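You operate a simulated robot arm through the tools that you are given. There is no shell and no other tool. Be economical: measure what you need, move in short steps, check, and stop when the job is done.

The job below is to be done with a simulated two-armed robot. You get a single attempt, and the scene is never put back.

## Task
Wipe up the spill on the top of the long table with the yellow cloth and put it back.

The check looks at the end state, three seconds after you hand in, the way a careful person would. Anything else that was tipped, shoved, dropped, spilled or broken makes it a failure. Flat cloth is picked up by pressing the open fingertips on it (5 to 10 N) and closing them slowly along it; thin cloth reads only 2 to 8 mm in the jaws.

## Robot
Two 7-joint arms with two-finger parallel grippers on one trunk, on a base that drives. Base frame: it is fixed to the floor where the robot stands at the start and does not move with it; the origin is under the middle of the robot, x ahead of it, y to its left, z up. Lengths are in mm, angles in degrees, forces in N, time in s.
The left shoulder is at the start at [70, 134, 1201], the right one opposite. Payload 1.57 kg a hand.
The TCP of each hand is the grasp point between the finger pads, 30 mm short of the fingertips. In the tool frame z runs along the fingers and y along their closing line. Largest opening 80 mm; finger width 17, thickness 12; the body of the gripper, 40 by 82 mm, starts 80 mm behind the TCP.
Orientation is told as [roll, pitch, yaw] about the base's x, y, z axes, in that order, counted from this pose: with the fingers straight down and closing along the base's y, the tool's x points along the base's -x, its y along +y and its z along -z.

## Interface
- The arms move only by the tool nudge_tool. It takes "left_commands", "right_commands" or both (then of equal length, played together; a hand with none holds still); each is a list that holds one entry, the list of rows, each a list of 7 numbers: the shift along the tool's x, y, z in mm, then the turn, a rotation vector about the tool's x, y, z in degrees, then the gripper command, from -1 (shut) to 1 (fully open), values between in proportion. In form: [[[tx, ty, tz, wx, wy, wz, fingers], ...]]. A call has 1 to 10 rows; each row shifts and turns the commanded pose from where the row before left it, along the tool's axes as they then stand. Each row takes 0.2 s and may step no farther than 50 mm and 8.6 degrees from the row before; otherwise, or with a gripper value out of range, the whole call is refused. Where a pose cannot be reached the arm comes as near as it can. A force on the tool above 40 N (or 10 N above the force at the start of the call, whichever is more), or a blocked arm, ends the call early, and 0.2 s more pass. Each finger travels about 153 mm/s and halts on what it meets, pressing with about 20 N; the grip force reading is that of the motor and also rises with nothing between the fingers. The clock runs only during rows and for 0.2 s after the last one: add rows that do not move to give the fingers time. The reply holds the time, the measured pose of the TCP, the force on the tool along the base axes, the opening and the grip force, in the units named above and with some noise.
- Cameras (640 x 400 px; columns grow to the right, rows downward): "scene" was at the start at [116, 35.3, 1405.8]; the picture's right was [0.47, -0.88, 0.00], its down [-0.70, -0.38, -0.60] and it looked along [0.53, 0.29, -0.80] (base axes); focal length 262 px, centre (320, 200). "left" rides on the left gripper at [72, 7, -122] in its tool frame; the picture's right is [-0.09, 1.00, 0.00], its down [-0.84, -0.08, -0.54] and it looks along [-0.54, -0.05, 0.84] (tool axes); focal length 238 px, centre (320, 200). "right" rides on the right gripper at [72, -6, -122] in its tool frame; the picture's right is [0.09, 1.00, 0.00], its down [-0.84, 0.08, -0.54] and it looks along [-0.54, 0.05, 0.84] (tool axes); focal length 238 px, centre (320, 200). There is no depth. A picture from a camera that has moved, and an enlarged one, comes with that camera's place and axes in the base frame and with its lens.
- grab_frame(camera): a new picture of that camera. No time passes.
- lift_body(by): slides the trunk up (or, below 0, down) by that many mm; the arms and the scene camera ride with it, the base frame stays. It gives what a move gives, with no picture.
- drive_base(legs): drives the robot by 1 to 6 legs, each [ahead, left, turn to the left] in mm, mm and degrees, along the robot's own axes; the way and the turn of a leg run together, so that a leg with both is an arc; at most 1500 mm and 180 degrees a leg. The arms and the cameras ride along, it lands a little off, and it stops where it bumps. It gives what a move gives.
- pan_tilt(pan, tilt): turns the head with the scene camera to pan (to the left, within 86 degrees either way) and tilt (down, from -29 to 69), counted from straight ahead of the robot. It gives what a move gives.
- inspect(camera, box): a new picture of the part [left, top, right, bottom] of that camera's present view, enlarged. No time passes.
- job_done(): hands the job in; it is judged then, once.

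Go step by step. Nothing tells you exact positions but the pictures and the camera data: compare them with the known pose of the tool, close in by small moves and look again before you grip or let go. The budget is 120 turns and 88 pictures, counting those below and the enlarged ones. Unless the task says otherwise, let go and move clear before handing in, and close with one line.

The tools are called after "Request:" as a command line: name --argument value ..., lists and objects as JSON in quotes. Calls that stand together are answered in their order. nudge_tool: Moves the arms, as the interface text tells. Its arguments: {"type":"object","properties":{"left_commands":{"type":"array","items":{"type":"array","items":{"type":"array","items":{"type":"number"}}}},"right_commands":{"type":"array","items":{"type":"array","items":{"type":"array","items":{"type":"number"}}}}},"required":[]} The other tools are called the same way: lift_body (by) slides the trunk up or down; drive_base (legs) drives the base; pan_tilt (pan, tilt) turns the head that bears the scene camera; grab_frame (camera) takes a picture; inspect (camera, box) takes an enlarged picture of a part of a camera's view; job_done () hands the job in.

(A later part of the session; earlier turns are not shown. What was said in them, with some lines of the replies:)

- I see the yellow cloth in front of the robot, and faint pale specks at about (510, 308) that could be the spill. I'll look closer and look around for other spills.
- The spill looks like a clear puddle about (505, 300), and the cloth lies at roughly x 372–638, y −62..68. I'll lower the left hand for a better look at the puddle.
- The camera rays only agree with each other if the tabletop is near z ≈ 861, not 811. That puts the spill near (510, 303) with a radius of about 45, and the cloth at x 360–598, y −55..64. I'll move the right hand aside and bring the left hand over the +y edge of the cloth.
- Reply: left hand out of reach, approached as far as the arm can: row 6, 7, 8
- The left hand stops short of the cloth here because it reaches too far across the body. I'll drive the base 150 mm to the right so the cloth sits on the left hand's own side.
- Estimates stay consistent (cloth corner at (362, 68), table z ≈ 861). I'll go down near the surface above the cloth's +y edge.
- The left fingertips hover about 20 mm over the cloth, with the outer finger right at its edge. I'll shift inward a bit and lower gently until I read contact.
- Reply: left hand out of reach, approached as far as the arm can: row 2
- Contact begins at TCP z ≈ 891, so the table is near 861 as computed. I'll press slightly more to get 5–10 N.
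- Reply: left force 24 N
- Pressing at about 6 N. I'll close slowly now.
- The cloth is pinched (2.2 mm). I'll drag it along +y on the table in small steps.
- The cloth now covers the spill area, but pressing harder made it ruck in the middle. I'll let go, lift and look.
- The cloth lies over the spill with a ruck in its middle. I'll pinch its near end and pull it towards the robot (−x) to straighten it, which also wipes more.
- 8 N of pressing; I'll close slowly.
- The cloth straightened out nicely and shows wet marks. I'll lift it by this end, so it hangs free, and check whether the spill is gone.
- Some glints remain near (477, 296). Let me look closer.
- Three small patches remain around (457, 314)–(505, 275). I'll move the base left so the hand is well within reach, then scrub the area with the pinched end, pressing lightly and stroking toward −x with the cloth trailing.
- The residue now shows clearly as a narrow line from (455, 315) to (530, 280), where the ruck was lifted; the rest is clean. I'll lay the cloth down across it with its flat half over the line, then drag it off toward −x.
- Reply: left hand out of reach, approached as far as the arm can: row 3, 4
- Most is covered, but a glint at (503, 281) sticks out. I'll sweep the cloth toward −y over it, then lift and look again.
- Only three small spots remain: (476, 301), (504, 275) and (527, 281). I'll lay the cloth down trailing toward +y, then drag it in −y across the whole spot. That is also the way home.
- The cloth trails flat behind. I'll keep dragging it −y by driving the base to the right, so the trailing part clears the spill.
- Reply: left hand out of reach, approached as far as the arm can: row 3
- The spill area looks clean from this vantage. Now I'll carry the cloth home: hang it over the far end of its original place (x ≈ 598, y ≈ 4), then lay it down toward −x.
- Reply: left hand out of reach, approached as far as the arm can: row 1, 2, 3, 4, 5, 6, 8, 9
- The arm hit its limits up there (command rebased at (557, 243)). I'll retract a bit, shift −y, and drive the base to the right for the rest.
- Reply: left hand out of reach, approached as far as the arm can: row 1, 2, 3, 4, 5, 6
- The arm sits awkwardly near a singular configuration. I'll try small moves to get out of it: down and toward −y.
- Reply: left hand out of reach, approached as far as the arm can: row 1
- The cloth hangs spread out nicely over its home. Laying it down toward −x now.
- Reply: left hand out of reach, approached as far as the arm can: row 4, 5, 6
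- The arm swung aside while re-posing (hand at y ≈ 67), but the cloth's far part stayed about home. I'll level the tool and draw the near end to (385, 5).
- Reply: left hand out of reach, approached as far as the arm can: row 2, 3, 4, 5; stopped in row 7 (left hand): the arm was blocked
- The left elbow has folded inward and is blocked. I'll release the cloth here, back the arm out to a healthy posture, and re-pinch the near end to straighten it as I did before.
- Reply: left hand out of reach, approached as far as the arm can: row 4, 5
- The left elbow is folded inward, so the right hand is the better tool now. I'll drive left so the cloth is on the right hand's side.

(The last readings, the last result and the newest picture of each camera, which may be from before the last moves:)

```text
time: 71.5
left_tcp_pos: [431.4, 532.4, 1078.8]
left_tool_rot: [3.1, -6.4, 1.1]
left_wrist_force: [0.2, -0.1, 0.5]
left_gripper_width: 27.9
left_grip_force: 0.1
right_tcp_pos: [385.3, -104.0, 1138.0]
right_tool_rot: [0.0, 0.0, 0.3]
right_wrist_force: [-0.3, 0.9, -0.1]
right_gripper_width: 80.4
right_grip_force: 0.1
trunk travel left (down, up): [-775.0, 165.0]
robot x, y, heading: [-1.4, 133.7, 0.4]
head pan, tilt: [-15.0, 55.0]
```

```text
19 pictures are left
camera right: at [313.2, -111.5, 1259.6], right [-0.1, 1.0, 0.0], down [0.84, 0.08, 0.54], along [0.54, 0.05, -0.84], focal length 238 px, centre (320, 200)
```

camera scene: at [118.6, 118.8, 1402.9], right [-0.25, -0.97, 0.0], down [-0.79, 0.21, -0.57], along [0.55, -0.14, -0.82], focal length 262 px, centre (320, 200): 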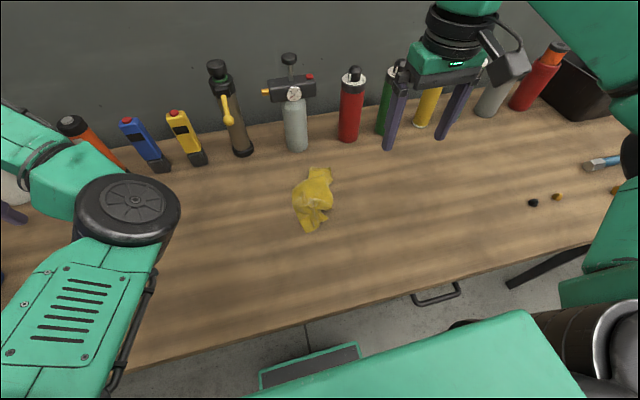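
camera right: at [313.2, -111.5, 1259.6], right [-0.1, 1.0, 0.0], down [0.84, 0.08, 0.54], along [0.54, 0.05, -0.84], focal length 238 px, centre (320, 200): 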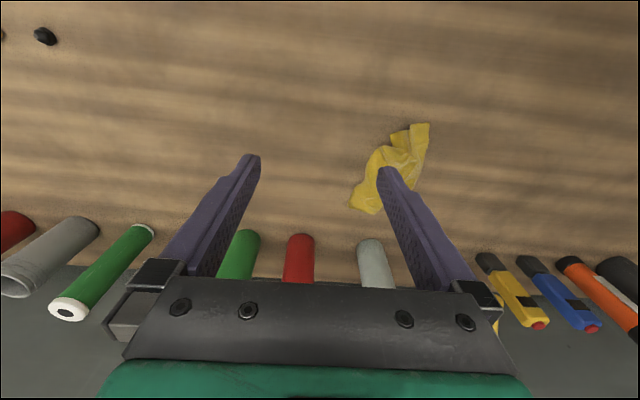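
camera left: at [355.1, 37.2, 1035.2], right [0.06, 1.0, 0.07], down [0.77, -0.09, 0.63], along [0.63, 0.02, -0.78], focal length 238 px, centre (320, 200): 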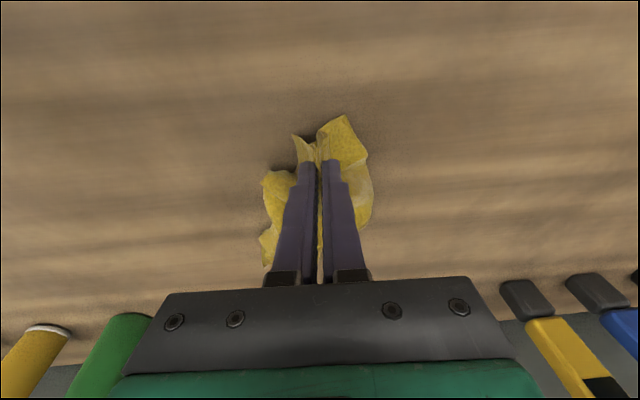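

Request:
inspect --camera "scene" --box '[240, 150, 400, 250]'

```text
4.00 times, centred on (320, 200) of scene
camera zoom: at [118.6, 118.8, 1402.9], right [-0.25, -0.97, 0.0], down [-0.79, 0.21, -0.57], along [0.55, -0.14, -0.82], focal length 1047 px, centre (320, 200)
```

zoom: 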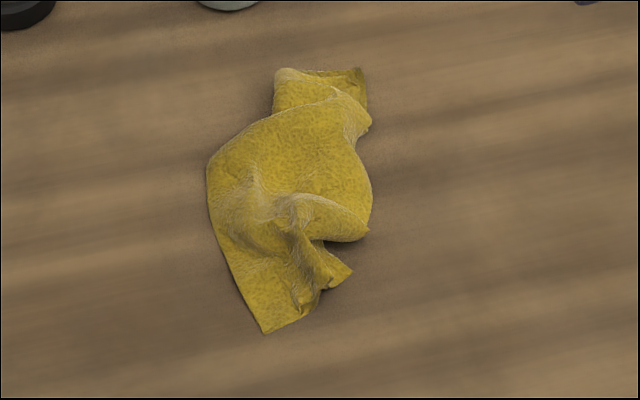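

The cloth is bunched with its far end about home (587, 0) and its near end around (412, 50). I'll drive left a touch more, then pinch the near end with the right hand.

Request:
drive_base --legs '[[0, 60, 0]]'

Request:
nudge_tool --right_commands '[[[-15, 25, 40, 0, 0, 0, 0.1], [-15, 25, 40, 0, 0, 0, 0.1], [-15, 25, 40, 0, 0, 0, 0.1], [0, 15, 40, 0, 0, 0, 0.1], [0, 0, 40, 0, 0, 0, 0.1], [0, 0, 15, 0, 0, 0, 0.1], [0, 0, 0, 0, 0, 0, 0.1]]]'

Request:
grab_frame --camera "right"

```text
time: 72.5
left_tcp_pos: [429.0, 586.5, 1079.5]
left_tool_rot: [3.5, -6.4, 1.0]
left_wrist_force: [-0.1, -0.7, -0.8]
left_gripper_width: 27.8
left_grip_force: 0.2
right_tcp_pos: [386.8, -49.8, 1137.8]
right_tool_rot: [0.2, 0.0, 0.4]
right_wrist_force: [0.0, -1.6, 0.1]
right_gripper_width: 80.3
right_grip_force: 0.0
trunk travel left (down, up): [-775.0, 165.0]
robot x, y, heading: [-2.2, 198.9, 0.7]
head pan, tilt: [-15.0, 55.0]
```

```text
time: 74.1
left_tcp_pos: [429.6, 591.9, 1079.3]
left_tool_rot: [3.3, -6.3, 1.0]
left_wrist_force: [-0.7, -0.2, 0.4]
left_gripper_width: 27.8
left_grip_force: 0.2
right_tcp_pos: [430.4, 45.5, 922.2]
right_tool_rot: [0.0, 0.0, 0.3]
right_wrist_force: [0.3, 0.6, -0.1]
right_gripper_width: 44.1
right_grip_force: 0.0
trunk travel left (down, up): [-775.0, 165.0]
robot x, y, heading: [-1.4, 196.1, 0.4]
head pan, tilt: [-15.0, 55.0]
```

```text
17 pictures are left
camera right: at [356.8, 39.4, 1044.6], right [-0.1, 1.0, 0.0], down [0.84, 0.08, 0.54], along [0.54, 0.05, -0.84], focal length 238 px, centre (320, 200)
```

right: 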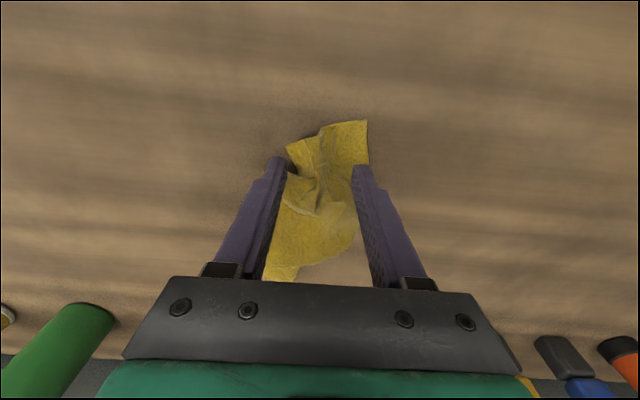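

Request:
nudge_tool --right_commands '[[[4, 2, 15, 0, 0, 0, 0.1], [0, 0, 10, 0, 0, 0, 0.1], [0, 0, 3, 0, 0, 0, 0.1], [0, 0, 0, 0, 0, 0, 0.1]]]'

```text
time: 75.1
left_tcp_pos: [429.7, 591.8, 1078.1]
left_tool_rot: [3.2, -6.5, 0.9]
left_wrist_force: [0.5, -0.9, 0.0]
left_gripper_width: 28.1
left_grip_force: 0.0
right_tcp_pos: [425.7, 49.2, 895.8]
right_tool_rot: [0.0, 0.0, 0.4]
right_wrist_force: [-0.3, -0.8, -0.2]
right_gripper_width: 44.1
right_grip_force: 0.0
trunk travel left (down, up): [-775.0, 165.0]
robot x, y, heading: [-6.1, 196.7, 0.1]
head pan, tilt: [-15.0, 55.0]
```

Request:
nudge_tool --right_commands '[[[0, 0, 2, 0, 0, 0, 0.1], [0, 0, 1.5, 0, 0, 0, 0.1], [0, 0, 0, 0, 0, 0, 0.1]]]'

```text
time: 75.9
left_tcp_pos: [430.5, 592.7, 1077.1]
left_tool_rot: [3.2, -6.4, 1.0]
left_wrist_force: [-0.8, -0.2, 0.5]
left_gripper_width: 28.1
left_grip_force: 0.1
right_tcp_pos: [425.9, 48.0, 891.9]
right_tool_rot: [0.0, 0.0, 0.4]
right_wrist_force: [0.2, 0.0, 0.4]
right_gripper_width: 44.1
right_grip_force: 0.1
trunk travel left (down, up): [-775.0, 165.0]
robot x, y, heading: [-4.7, 196.7, 0.7]
head pan, tilt: [-15.0, 55.0]
```

Request:
nudge_tool --right_commands '[[[0, 0, 1.5, 0, 0, 0, 0.1], [0, 0, 0, 0, 0, 0, 0.1]]]'

```text
time: 76.5
left_tcp_pos: [429.0, 592.0, 1077.9]
left_tool_rot: [3.2, -6.6, 1.0]
left_wrist_force: [-0.1, 0.7, -0.4]
left_gripper_width: 28.0
left_grip_force: 0.0
right_tcp_pos: [426.9, 48.7, 890.7]
right_tool_rot: [0.0, -0.1, 0.4]
right_wrist_force: [0.4, -0.6, 4.2]
right_gripper_width: 43.6
right_grip_force: 0.1
trunk travel left (down, up): [-775.0, 165.0]
robot x, y, heading: [-0.4, 195.7, 0.5]
head pan, tilt: [-15.0, 55.0]
```

About 4 N of contact; close slowly.

Request:
nudge_tool --right_commands '[[[0, 0, 0.3, 0, 0, 0, 0], [0, 0, 0, 0, 0, 0, -0.12], [0, 0, 0, 0, 0, 0, -0.24], [0, 0, 0, 0, 0, 0, -0.36], [0, 0, 0, 0, 0, 0, -0.48], [0, 0, 0, 0, 0, 0, -0.6], [0, 0, 0, 0, 0, 0, -0.72], [0, 0, 0, 0, 0, 0, -0.84], [0, 0, 0, 0, 0, 0, -1], [0, 0, 0, 0, 0, 0, -1]]]'

Request:
grab_frame --camera "right"

```text
time: 78.7
left_tcp_pos: [429.2, 592.3, 1078.0]
left_tool_rot: [3.2, -6.4, 1.0]
left_wrist_force: [-1.1, -0.8, -0.6]
left_gripper_width: 28.2
left_grip_force: 0.1
right_tcp_pos: [427.1, 49.0, 891.6]
right_tool_rot: [0.0, -0.1, 0.4]
right_wrist_force: [0.3, 0.7, 5.4]
right_gripper_width: 3.5
right_grip_force: 19.8
trunk travel left (down, up): [-775.0, 165.0]
robot x, y, heading: [-1.8, 194.0, 0.1]
head pan, tilt: [-15.0, 55.0]
```

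```text
16 pictures are left
camera right: at [354.2, 41.5, 1012.5], right [-0.1, 1.0, 0.0], down [0.84, 0.08, 0.54], along [0.54, 0.05, -0.84], focal length 238 px, centre (320, 200)
```

right: 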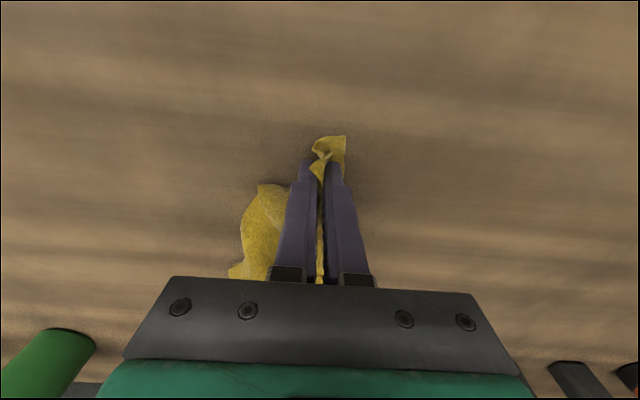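

Pinched at 3.5 mm. I'll drag the near end gently to about (385, 5) to straighten the cloth.

Request:
nudge_tool --right_commands '[[[6, -8, -1, 0, 0, 0, -1], [8, -10, -0.5, 0, 0, 0, -1], [8, -10, 0, 0, 0, 0, -1], [10, -10, 0, 0, 0, 0, -1], [10, -6, 0, 0, 0, 0, -1], [0, 0, 0, 0, 0, 0, -1]]]'

Request:
inspect --camera "scene" --box '[240, 100, 496, 260]'

```text
time: 80.1
left_tcp_pos: [430.1, 592.5, 1077.5]
left_tool_rot: [3.2, -6.4, 1.0]
left_wrist_force: [0.3, 0.9, 0.6]
left_gripper_width: 28.2
left_grip_force: 0.1
right_tcp_pos: [383.9, 3.2, 892.5]
right_tool_rot: [-0.2, 0.0, 0.3]
right_wrist_force: [0.4, -0.9, 5.6]
right_gripper_width: 3.1
right_grip_force: 19.7
trunk travel left (down, up): [-775.0, 165.0]
robot x, y, heading: [-1.7, 196.8, 0.5]
head pan, tilt: [-15.0, 55.0]
```

```text
2.50 times, centred on (368, 180) of scene
camera zoom: at [117.9, 179.3, 1403.0], right [-0.25, -0.97, 0.0], down [-0.79, 0.21, -0.57], along [0.56, -0.14, -0.82], focal length 654 px, centre (200, 250)
```

zoom: 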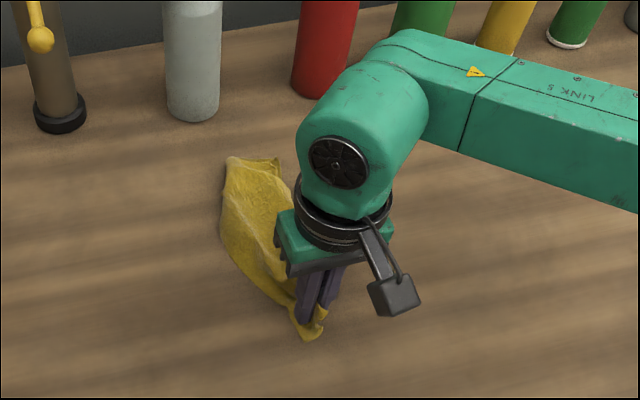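

Request:
nudge_tool --right_commands '[[[-8, 0, -30, 0, 0, 0, -1], [-14, 0, -30, 0, 0, 0, -1], [-20, 0, -30, 0, 0, 0, -1], [-25, 0, -30, 0, 0, 0, -1], [-30, 0, -30, 0, 0, 0, -1], [-30, 0, -30, 0, 0, 0, -1], [-30, 0, -30, 0, 0, 0, -1], [-25, 0, -30, 0, 0, 0, -1], [0, 0, -5, 0, 0, 0, -1], [0, 0, 0, 0, 0, 0, -1]]]'

Request:
grab_frame --camera "scene"

```text
time: 82.3
left_tcp_pos: [429.9, 591.0, 1078.4]
left_tool_rot: [3.3, -6.3, 1.1]
left_wrist_force: [0.4, 0.6, 0.0]
left_gripper_width: 27.8
left_grip_force: 0.0
right_tcp_pos: [565.4, 3.7, 1138.1]
right_tool_rot: [0.0, 0.0, 0.3]
right_wrist_force: [0.6, -0.2, -0.2]
right_gripper_width: 3.2
right_grip_force: 20.2
trunk travel left (down, up): [-775.0, 165.0]
robot x, y, heading: [-4.2, 195.2, 0.3]
head pan, tilt: [-15.0, 55.0]
```

```text
14 pictures are left
camera scene: at [118.3, 178.3, 1402.9], right [-0.25, -0.97, 0.0], down [-0.79, 0.21, -0.57], along [0.55, -0.14, -0.82], focal length 262 px, centre (320, 200)
```

scene: 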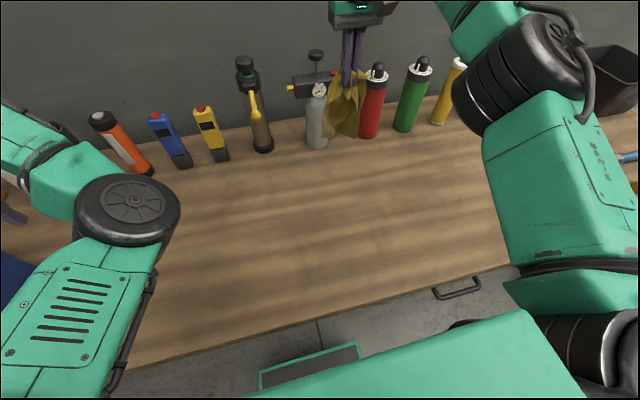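

Healthy posture and the cloth hangs open. Laying it down again toward −x, checking halfway.

Request:
nudge_tool --right_commands '[[[-20, 0, 15, 0, 0, 0, -1], [0, 0, 12, 0, 0, 0, -1], [0, 0, 0, 0, 0, 0, -1], [20, 0, 14, 0, 0, 0, -1], [28, 0, 20, 0, 0, 0, -1], [30, 0, 25, 0, 0, 0, -1], [30, 0, 30, 0, 0, 0, -1]]]'

```text
time: 83.9
left_tcp_pos: [429.7, 591.1, 1078.9]
left_tool_rot: [3.3, -6.5, 1.0]
left_wrist_force: [-0.8, 0.3, -0.6]
left_gripper_width: 27.9
left_grip_force: 0.1
right_tcp_pos: [467.4, 4.0, 1026.5]
right_tool_rot: [0.1, -0.1, 0.3]
right_wrist_force: [0.2, -0.1, -0.3]
right_gripper_width: 3.6
right_grip_force: 20.5
right hand out of reach, approached as far as the arm can: row 1
trunk travel left (down, up): [-775.0, 165.0]
robot x, y, heading: [-2.5, 199.2, 0.4]
head pan, tilt: [-15.0, 55.0]
```

Request:
nudge_tool --right_commands '[[[28, 0, 35, 0, 0, 0, -1], [25, 0, 35, 0, 0, 0, -1], [16, 0, 33, 0, 0, 0, -1], [10, 0, 19, 0, 0, 0, -1], [6, 0, 9, 0, 0, 0, -1], [0, 0, 0, 0, 0, 0, -1]]]'

Request:
inspect --camera "scene" --box '[240, 100, 496, 260]'

Request:
grab_frame --camera "right"

```text
time: 85.3
left_tcp_pos: [430.3, 592.9, 1077.1]
left_tool_rot: [3.3, -6.3, 1.0]
left_wrist_force: [-0.4, 0.9, 0.5]
left_gripper_width: 27.9
left_grip_force: 0.1
right_tcp_pos: [381.7, 0.7, 893.1]
right_tool_rot: [-0.1, 0.1, 0.3]
right_wrist_force: [-0.4, 0.6, 0.1]
right_gripper_width: 3.2
right_grip_force: 19.8
trunk travel left (down, up): [-775.0, 165.0]
robot x, y, heading: [-0.7, 197.4, 0.1]
head pan, tilt: [-15.0, 55.0]
```

```text
2.50 times, centred on (368, 180) of scene
camera zoom: at [118.4, 179.0, 1402.9], right [-0.25, -0.97, 0.0], down [-0.79, 0.21, -0.57], along [0.55, -0.14, -0.82], focal length 654 px, centre (200, 250)
```

zoom: 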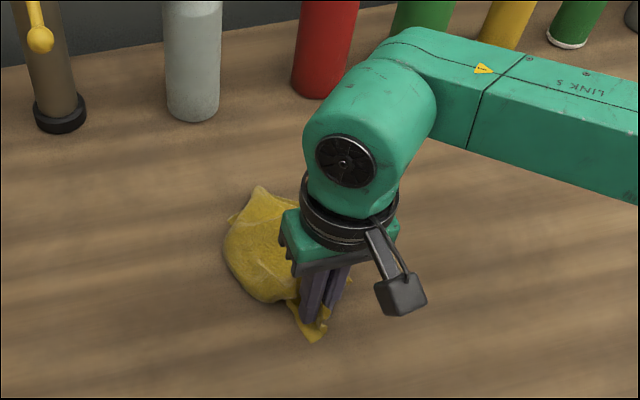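

```text
12 pictures are left
camera right: at [309.5, -6.7, 1014.9], right [-0.1, 1.0, 0.0], down [0.84, 0.08, 0.54], along [0.54, 0.05, -0.84], focal length 238 px, centre (320, 200)
```

right: 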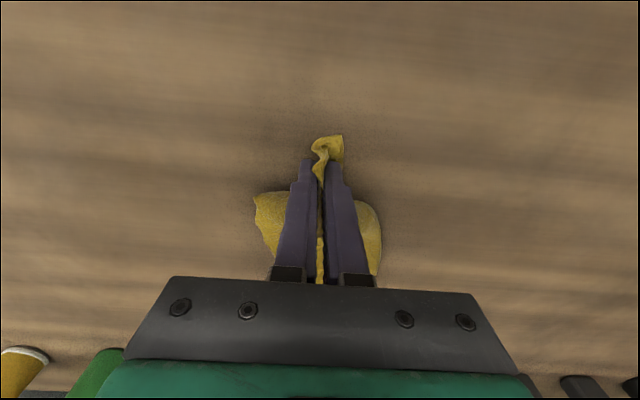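

The cloth came down with slack: near end right at home, far edge only at x ≈ 542. I'll release, then pinch the far end and pull it +x to stretch the cloth to its original length.

Request:
nudge_tool --right_commands '[[[0, 0, 1, 0, 0, 0, -1], [0, 0, 0, 0, 0, 0, -0.7], [0, 0, 0, 0, 0, 0, -0.4], [0, 0, 0, 0, 0, 0, -0.1], [0, 0, -20, 0, 0, 0, -0.1], [0, 0, -40, 0, 0, 0, 0.1], [0, -45, -40, 0, 0, 0, 0.1], [0, -45, -10, 0, 0, 0, 0.1], [0, 0, 0, 0, 0, 0, 0.1]]]'

Request:
inspect --camera "scene" --box '[260, 130, 420, 230]'

```text
refused: row 7 steps farther than a row can; nothing moved
```

```text
4.00 times, centred on (340, 180) of scene
camera zoom: at [118.4, 179.0, 1402.9], right [-0.25, -0.97, 0.0], down [-0.79, 0.21, -0.57], along [0.55, -0.14, -0.82], focal length 1047 px, centre (240, 280)
```

zoom: 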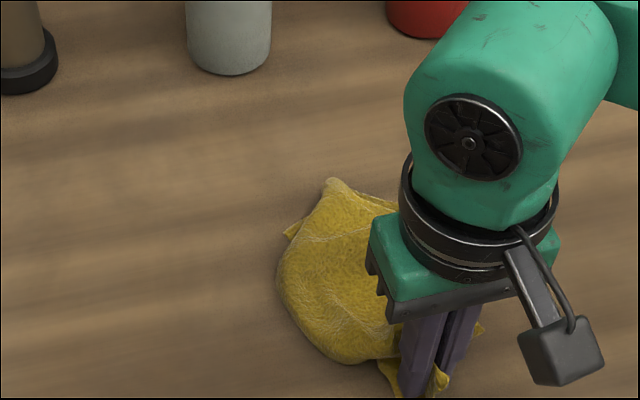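

The far end is tucked under the bulge. I'll keep the grip and pull the near end toward the robot by driving the base back, which should unroll and straighten the cloth.

Request:
drive_base --legs '[[-50, 0, 0], [-60, 0, 0]]'

Request:
inspect --camera "scene" --box '[240, 80, 496, 240]'

```text
time: 86.8
left_tcp_pos: [324.1, 592.7, 1075.7]
left_tool_rot: [3.2, -6.2, 1.1]
left_wrist_force: [0.5, 0.7, 0.2]
left_gripper_width: 27.8
left_grip_force: 0.1
right_tcp_pos: [275.4, 0.8, 892.5]
right_tool_rot: [-0.1, 0.2, 0.4]
right_wrist_force: [-0.3, -0.3, 0.1]
right_gripper_width: 3.3
right_grip_force: 20.1
trunk travel left (down, up): [-775.0, 165.0]
robot x, y, heading: [-111.7, 194.1, 0.3]
head pan, tilt: [-15.0, 55.0]
```

```text
2.50 times, centred on (368, 160) of scene
camera zoom: at [13.7, 179.0, 1402.5], right [-0.25, -0.97, 0.0], down [-0.79, 0.21, -0.57], along [0.55, -0.14, -0.82], focal length 654 px, centre (200, 300)
```

zoom: 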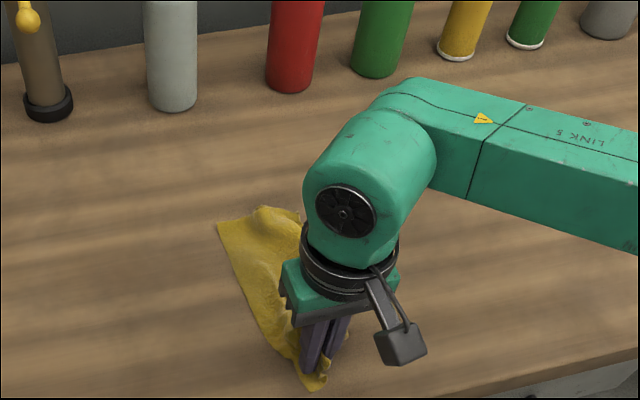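

Straight again (x ≈ 250–480). Now I'll release, return the base forward, and look at the cloth before gripping its far end.

Request:
nudge_tool --right_commands '[[[0, 0, 0.5, 0, 0, 0, -1], [0, 0, 0, 0, 0, 0, -0.7], [0, 0, 0, 0, 0, 0, -0.4], [0, 0, 0, 0, 0, 0, -0.1], [0, 0, -20, 0, 0, 0, -0.1], [0, 0, -40, 0, 0, 0, 0.1], [0, 0, -40, 0, 0, 0, 0.1], [-10, 0, -10, 0, 0, 0, 0.1], [0, 0, 0, 0, 0, 0, 0.1]]]'

Request:
drive_base --legs '[[110, 0, 0]]'

Request:
grab_frame --camera "scene"

```text
time: 88.8
left_tcp_pos: [320.4, 590.9, 1079.2]
left_tool_rot: [3.2, -6.4, 1.1]
left_wrist_force: [-1.0, 0.3, -0.7]
left_gripper_width: 28.0
left_grip_force: 0.1
right_tcp_pos: [282.9, -1.7, 1005.8]
right_tool_rot: [0.0, 0.0, 0.4]
right_wrist_force: [0.3, 0.3, 0.6]
right_gripper_width: 44.0
right_grip_force: 0.2
trunk travel left (down, up): [-775.0, 165.0]
robot x, y, heading: [-109.6, 193.2, 0.5]
head pan, tilt: [-15.0, 55.0]
```

```text
time: 90.0
left_tcp_pos: [432.5, 592.4, 1080.2]
left_tool_rot: [3.2, -6.5, 1.0]
left_wrist_force: [-1.1, -0.1, 0.0]
left_gripper_width: 28.2
left_grip_force: 0.1
right_tcp_pos: [394.6, 0.5, 1005.7]
right_tool_rot: [0.0, -0.2, 0.3]
right_wrist_force: [-0.5, 0.2, -0.5]
right_gripper_width: 43.9
right_grip_force: 0.1
trunk travel left (down, up): [-775.0, 165.0]
robot x, y, heading: [0.8, 197.9, 0.5]
head pan, tilt: [-15.0, 55.0]
```

```text
9 pictures are left
camera scene: at [120.5, 178.9, 1403.1], right [-0.25, -0.97, 0.0], down [-0.79, 0.21, -0.57], along [0.56, -0.14, -0.82], focal length 262 px, centre (320, 200)
```

scene: 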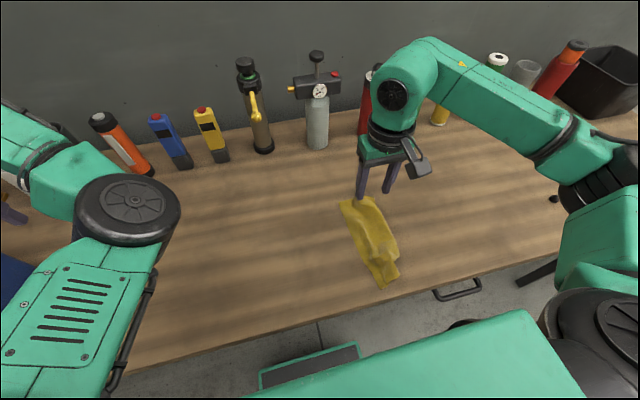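

Request:
nudge_tool --right_commands '[[[-30, -4, 30, 0, 0, 0, 0.1], [-30, -4, 30, 0, 0, 0, 0.1], [0, 0, 34, 0, 0, 0, 0.1], [0, 0, 0, 0, 0, 0, 0.1]]]'

Request:
grab_frame --camera "right"

```text
time: 91.0
left_tcp_pos: [433.3, 592.7, 1078.7]
left_tool_rot: [3.2, -6.5, 0.9]
left_wrist_force: [-0.1, 0.3, -0.5]
left_gripper_width: 28.1
left_grip_force: 0.0
right_tcp_pos: [458.1, -7.0, 909.6]
right_tool_rot: [-0.1, 0.1, 0.4]
right_wrist_force: [-0.3, 0.6, 0.2]
right_gripper_width: 44.0
right_grip_force: 0.1
trunk travel left (down, up): [-775.0, 165.0]
robot x, y, heading: [-0.8, 192.8, 0.5]
head pan, tilt: [-15.0, 55.0]
```

```text
8 pictures are left
camera right: at [385.0, -14.9, 1031.4], right [-0.1, 1.0, 0.0], down [0.84, 0.08, 0.54], along [0.54, 0.05, -0.84], focal length 238 px, centre (320, 200)
```

right: 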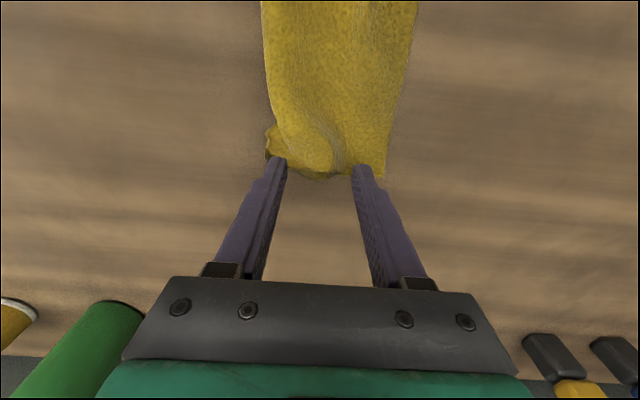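

The cloth lies flat with its far edge at x ≈ 472. I'll step 8 mm inward and lower to contact.

Request:
nudge_tool --right_commands '[[[8, 0, 8, 0, 0, 0, 0.1], [0, 0, 6, 0, 0, 0, 0.1], [0, 0, 2, 0, 0, 0, 0.1], [0, 0, 1.5, 0, 0, 0, 0.1], [0, 0, 0, 0, 0, 0, 0.1]]]'

```text
time: 92.2
left_tcp_pos: [434.9, 592.6, 1078.0]
left_tool_rot: [3.2, -6.4, 1.0]
left_wrist_force: [-0.6, 0.1, -0.4]
left_gripper_width: 27.9
left_grip_force: 0.0
right_tcp_pos: [450.1, -7.2, 892.6]
right_tool_rot: [0.0, 0.1, 0.4]
right_wrist_force: [0.0, 0.0, -0.6]
right_gripper_width: 44.3
right_grip_force: 0.1
trunk travel left (down, up): [-775.0, 165.0]
robot x, y, heading: [2.4, 192.0, 0.5]
head pan, tilt: [-15.0, 55.0]
```

Request:
nudge_tool --right_commands '[[[0, 0, 1.5, 0, 0, 0, 0.1], [0, 0, 1, 0, 0, 0, 0.1], [0, 0, 0, 0, 0, 0, 0.1]]]'

```text
time: 93.0
left_tcp_pos: [433.5, 592.3, 1077.8]
left_tool_rot: [3.2, -6.5, 1.1]
left_wrist_force: [-0.3, -0.3, -0.4]
left_gripper_width: 27.8
left_grip_force: 0.1
right_tcp_pos: [448.9, -7.7, 892.5]
right_tool_rot: [0.0, -0.1, 0.4]
right_wrist_force: [2.4, -0.3, 5.5]
right_gripper_width: 44.0
right_grip_force: 0.4
trunk travel left (down, up): [-775.0, 165.0]
robot x, y, heading: [1.6, 198.4, 0.4]
head pan, tilt: [-15.0, 55.0]
```

Request:
nudge_tool --right_commands '[[[0, 0, 0, 0, 0, 0, 0], [0, 0, 0, 0, 0, 0, -0.12], [0, 0, 0, 0, 0, 0, -0.24], [0, 0, 0, 0, 0, 0, -0.36], [0, 0, 0, 0, 0, 0, -0.48], [0, 0, 0, 0, 0, 0, -0.6], [0, 0, 0, 0, 0, 0, -0.72], [0, 0, 0, 0, 0, 0, -0.84], [0, 0, 0, 0, 0, 0, -1], [0, 0, 0, 0, 0, 0, -1]]]'

```text
time: 95.2
left_tcp_pos: [433.0, 593.2, 1079.4]
left_tool_rot: [3.2, -6.5, 1.1]
left_wrist_force: [-0.2, -0.8, -0.4]
left_gripper_width: 28.0
left_grip_force: 0.1
right_tcp_pos: [447.1, -8.6, 891.6]
right_tool_rot: [-0.1, -0.1, 0.4]
right_wrist_force: [-0.3, 0.0, 7.5]
right_gripper_width: 2.6
right_grip_force: 20.2
trunk travel left (down, up): [-775.0, 165.0]
robot x, y, heading: [1.9, 192.2, 0.1]
head pan, tilt: [-15.0, 55.0]
```

Gripped (2.6 mm). Pulling +x lightly toward the original far edge.

Request:
nudge_tool --right_commands '[[[-10, 1, -1, 0, 0, 0, -1], [-15, 1, -0.5, 0, 0, 0, -1], [-17, 2, 0, 0, 0, 0, -1], [-17, 2, 0, 0, 0, 0, -1], [-17, 2, 0, 0, 0, 0, -1], [-17, 2, 0, 0, 0, 0, -1], [-17, 1, 0, 0, 0, 0, -1], [-17, 1, 0, 0, 0, 0, -1], [0, 0, 0, 0, 0, 0, -1]]]'

Request:
grab_frame --camera "scene"

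```text
time: 97.2
left_tcp_pos: [434.3, 592.5, 1078.2]
left_tool_rot: [3.1, -6.6, 1.0]
left_wrist_force: [0.1, 0.3, 0.0]
left_gripper_width: 28.0
left_grip_force: 0.0
right_tcp_pos: [576.3, 8.4, 892.5]
right_tool_rot: [0.0, -0.1, 0.4]
right_wrist_force: [0.3, 0.1, 0.8]
right_gripper_width: 2.8
right_grip_force: 20.3
trunk travel left (down, up): [-775.0, 165.0]
robot x, y, heading: [5.7, 196.7, 0.4]
head pan, tilt: [-15.0, 55.0]
```

```text
7 pictures are left
camera scene: at [121.6, 178.8, 1403.0], right [-0.25, -0.97, 0.0], down [-0.79, 0.21, -0.57], along [0.56, -0.14, -0.82], focal length 262 px, centre (320, 200)
```

scene: 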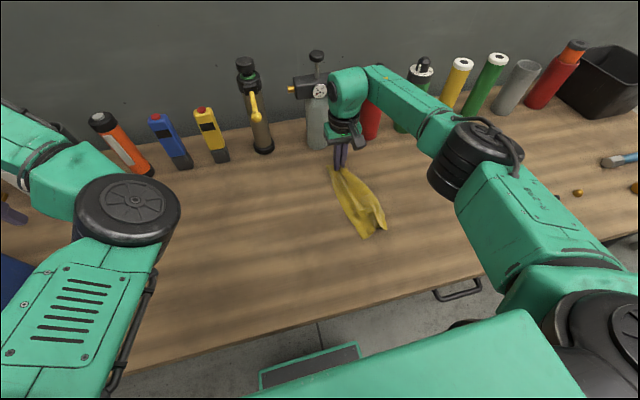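

The cloth is back over its original footprint (near end at x ≈ 361, y ≈ 0; far end near 600). I'll release gently, rise and move clear.

Request:
nudge_tool --right_commands '[[[0, 0, 0.5, 0, 0, 0, -1], [0, 0, 0, 0, 0, 0, -0.75], [0, 0, 0, 0, 0, 0, -0.5], [0, 0, 0, 0, 0, 0, -0.2], [0, 0, 0, 0, 0, 0, 0], [0, 0, -20, 0, 0, 0, 0], [0, 0, -40, 0, 0, 0, 0], [0, 0, -40, 0, 0, 0, 0], [20, 0, -40, 0, 0, 0, 0], [0, 0, 0, 0, 0, 0, 0]]]'

Request:
nudge_tool --right_commands '[[[40, 0, -20, 0, 0, 0, 0], [40, -10, -20, 0, 0, 0, 0], [40, -20, 0, 0, 0, 0, 0], [20, -40, 0, 0, 0, 0, 0], [0, -40, 0, 0, 0, 0, 0], [0, -40, 0, 0, 0, 0, 0], [0, 0, 0, 0, 0, 0, 0]]]'

Request:
grab_frame --camera "scene"

```text
time: 99.4
left_tcp_pos: [434.8, 592.0, 1077.8]
left_tool_rot: [3.2, -6.4, 1.0]
left_wrist_force: [-0.3, -0.1, 0.7]
left_gripper_width: 27.8
left_grip_force: 0.0
right_tcp_pos: [556.0, 6.9, 1031.2]
right_tool_rot: [-0.1, 0.0, 0.5]
right_wrist_force: [0.5, 0.7, 1.2]
right_gripper_width: 40.2
right_grip_force: 0.0
trunk travel left (down, up): [-775.0, 165.0]
robot x, y, heading: [4.1, 197.8, 0.7]
head pan, tilt: [-15.0, 55.0]
```

```text
time: 101.0
left_tcp_pos: [433.6, 593.1, 1078.5]
left_tool_rot: [3.2, -6.4, 1.0]
left_wrist_force: [-0.5, 0.2, 0.5]
left_gripper_width: 27.9
left_grip_force: 0.0
right_tcp_pos: [416.0, -144.1, 1070.1]
right_tool_rot: [-0.1, -0.1, 0.4]
right_wrist_force: [0.6, 0.4, -0.6]
right_gripper_width: 40.0
right_grip_force: 0.0
trunk travel left (down, up): [-775.0, 165.0]
robot x, y, heading: [2.8, 198.5, 0.5]
head pan, tilt: [-15.0, 55.0]
```

```text
6 pictures are left
camera scene: at [122.2, 179.4, 1403.0], right [-0.25, -0.97, 0.0], down [-0.79, 0.21, -0.57], along [0.56, -0.14, -0.82], focal length 262 px, centre (320, 200)
```

scene: 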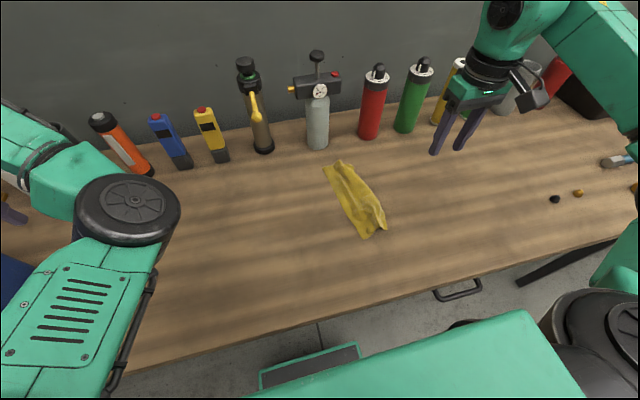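

Request:
inspect --camera "scene" --box '[180, 150, 420, 300]'

Request:
inspect --camera "scene" --box '[190, 175, 286, 235]'

```text
2.67 times, centred on (300, 225) of scene
camera zoom: at [122.2, 179.4, 1403.0], right [-0.25, -0.97, 0.0], down [-0.79, 0.21, -0.57], along [0.56, -0.14, -0.82], focal length 698 px, centre (373, 133)
```

zoom: 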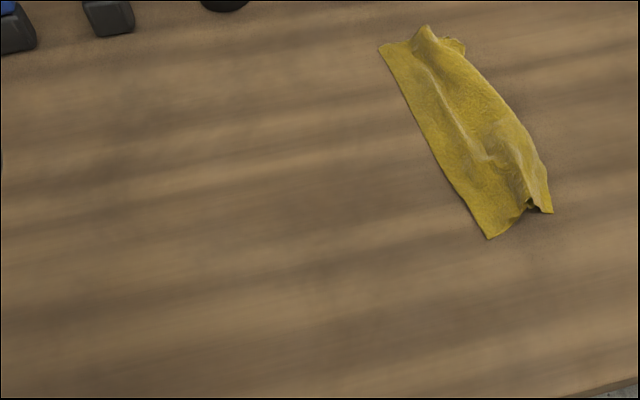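

```text
6.67 times, centred on (238, 205) of scene
camera zoom: at [122.2, 179.4, 1403.0], right [-0.25, -0.97, 0.0], down [-0.79, 0.21, -0.57], along [0.56, -0.14, -0.82], focal length 1744 px, centre (867, 167)
```

zoom: 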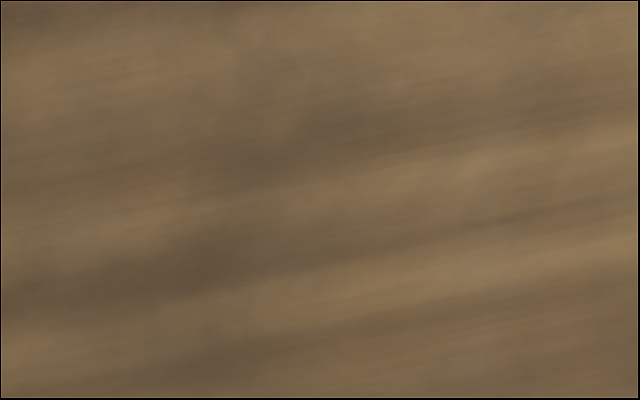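

The cloth is back within a few mm of its original centre and the spill area looks clean. One last check from another angle with the left camera.

Request:
inspect --camera "left" --box '[0, 60, 240, 260]'

Request:
inspect --camera "right" --box '[400, 80, 640, 230]'

```text
2.00 times, centred on (120, 160) of left
camera zoom: at [349.5, 590.9, 1192.3], right [0.07, 1.0, 0.07], down [0.77, -0.09, 0.63], along [0.63, 0.01, -0.78], focal length 477 px, centre (720, 280)
```

zoom: 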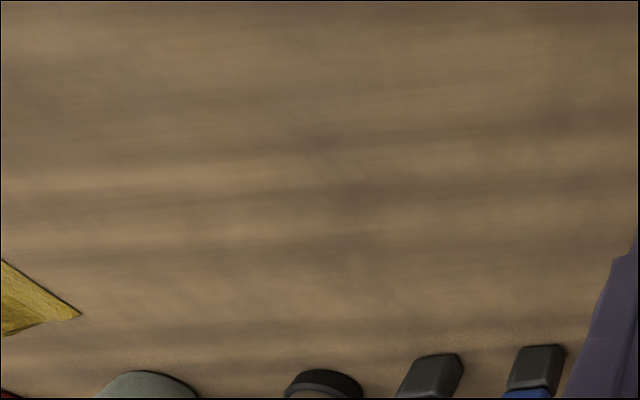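

```text
2.67 times, centred on (520, 155) of right
camera zoom: at [343.2, -151.6, 1192.2], right [-0.1, 1.0, 0.0], down [0.84, 0.08, 0.54], along [0.54, 0.05, -0.84], focal length 636 px, centre (-213, 320)
```

zoom: 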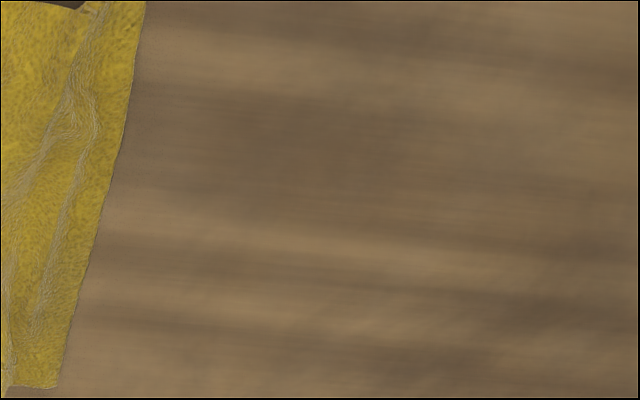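

No trace of the spill from three viewpoints, the cloth is home, and both hands are clear. Handing in.

Request:
job_done

```text
The job is handed in.
```

I wiped up the spill with the yellow cloth and put the cloth back in its original spot; it has a few creases and folded edges, and nothing else was disturbed that I could see.
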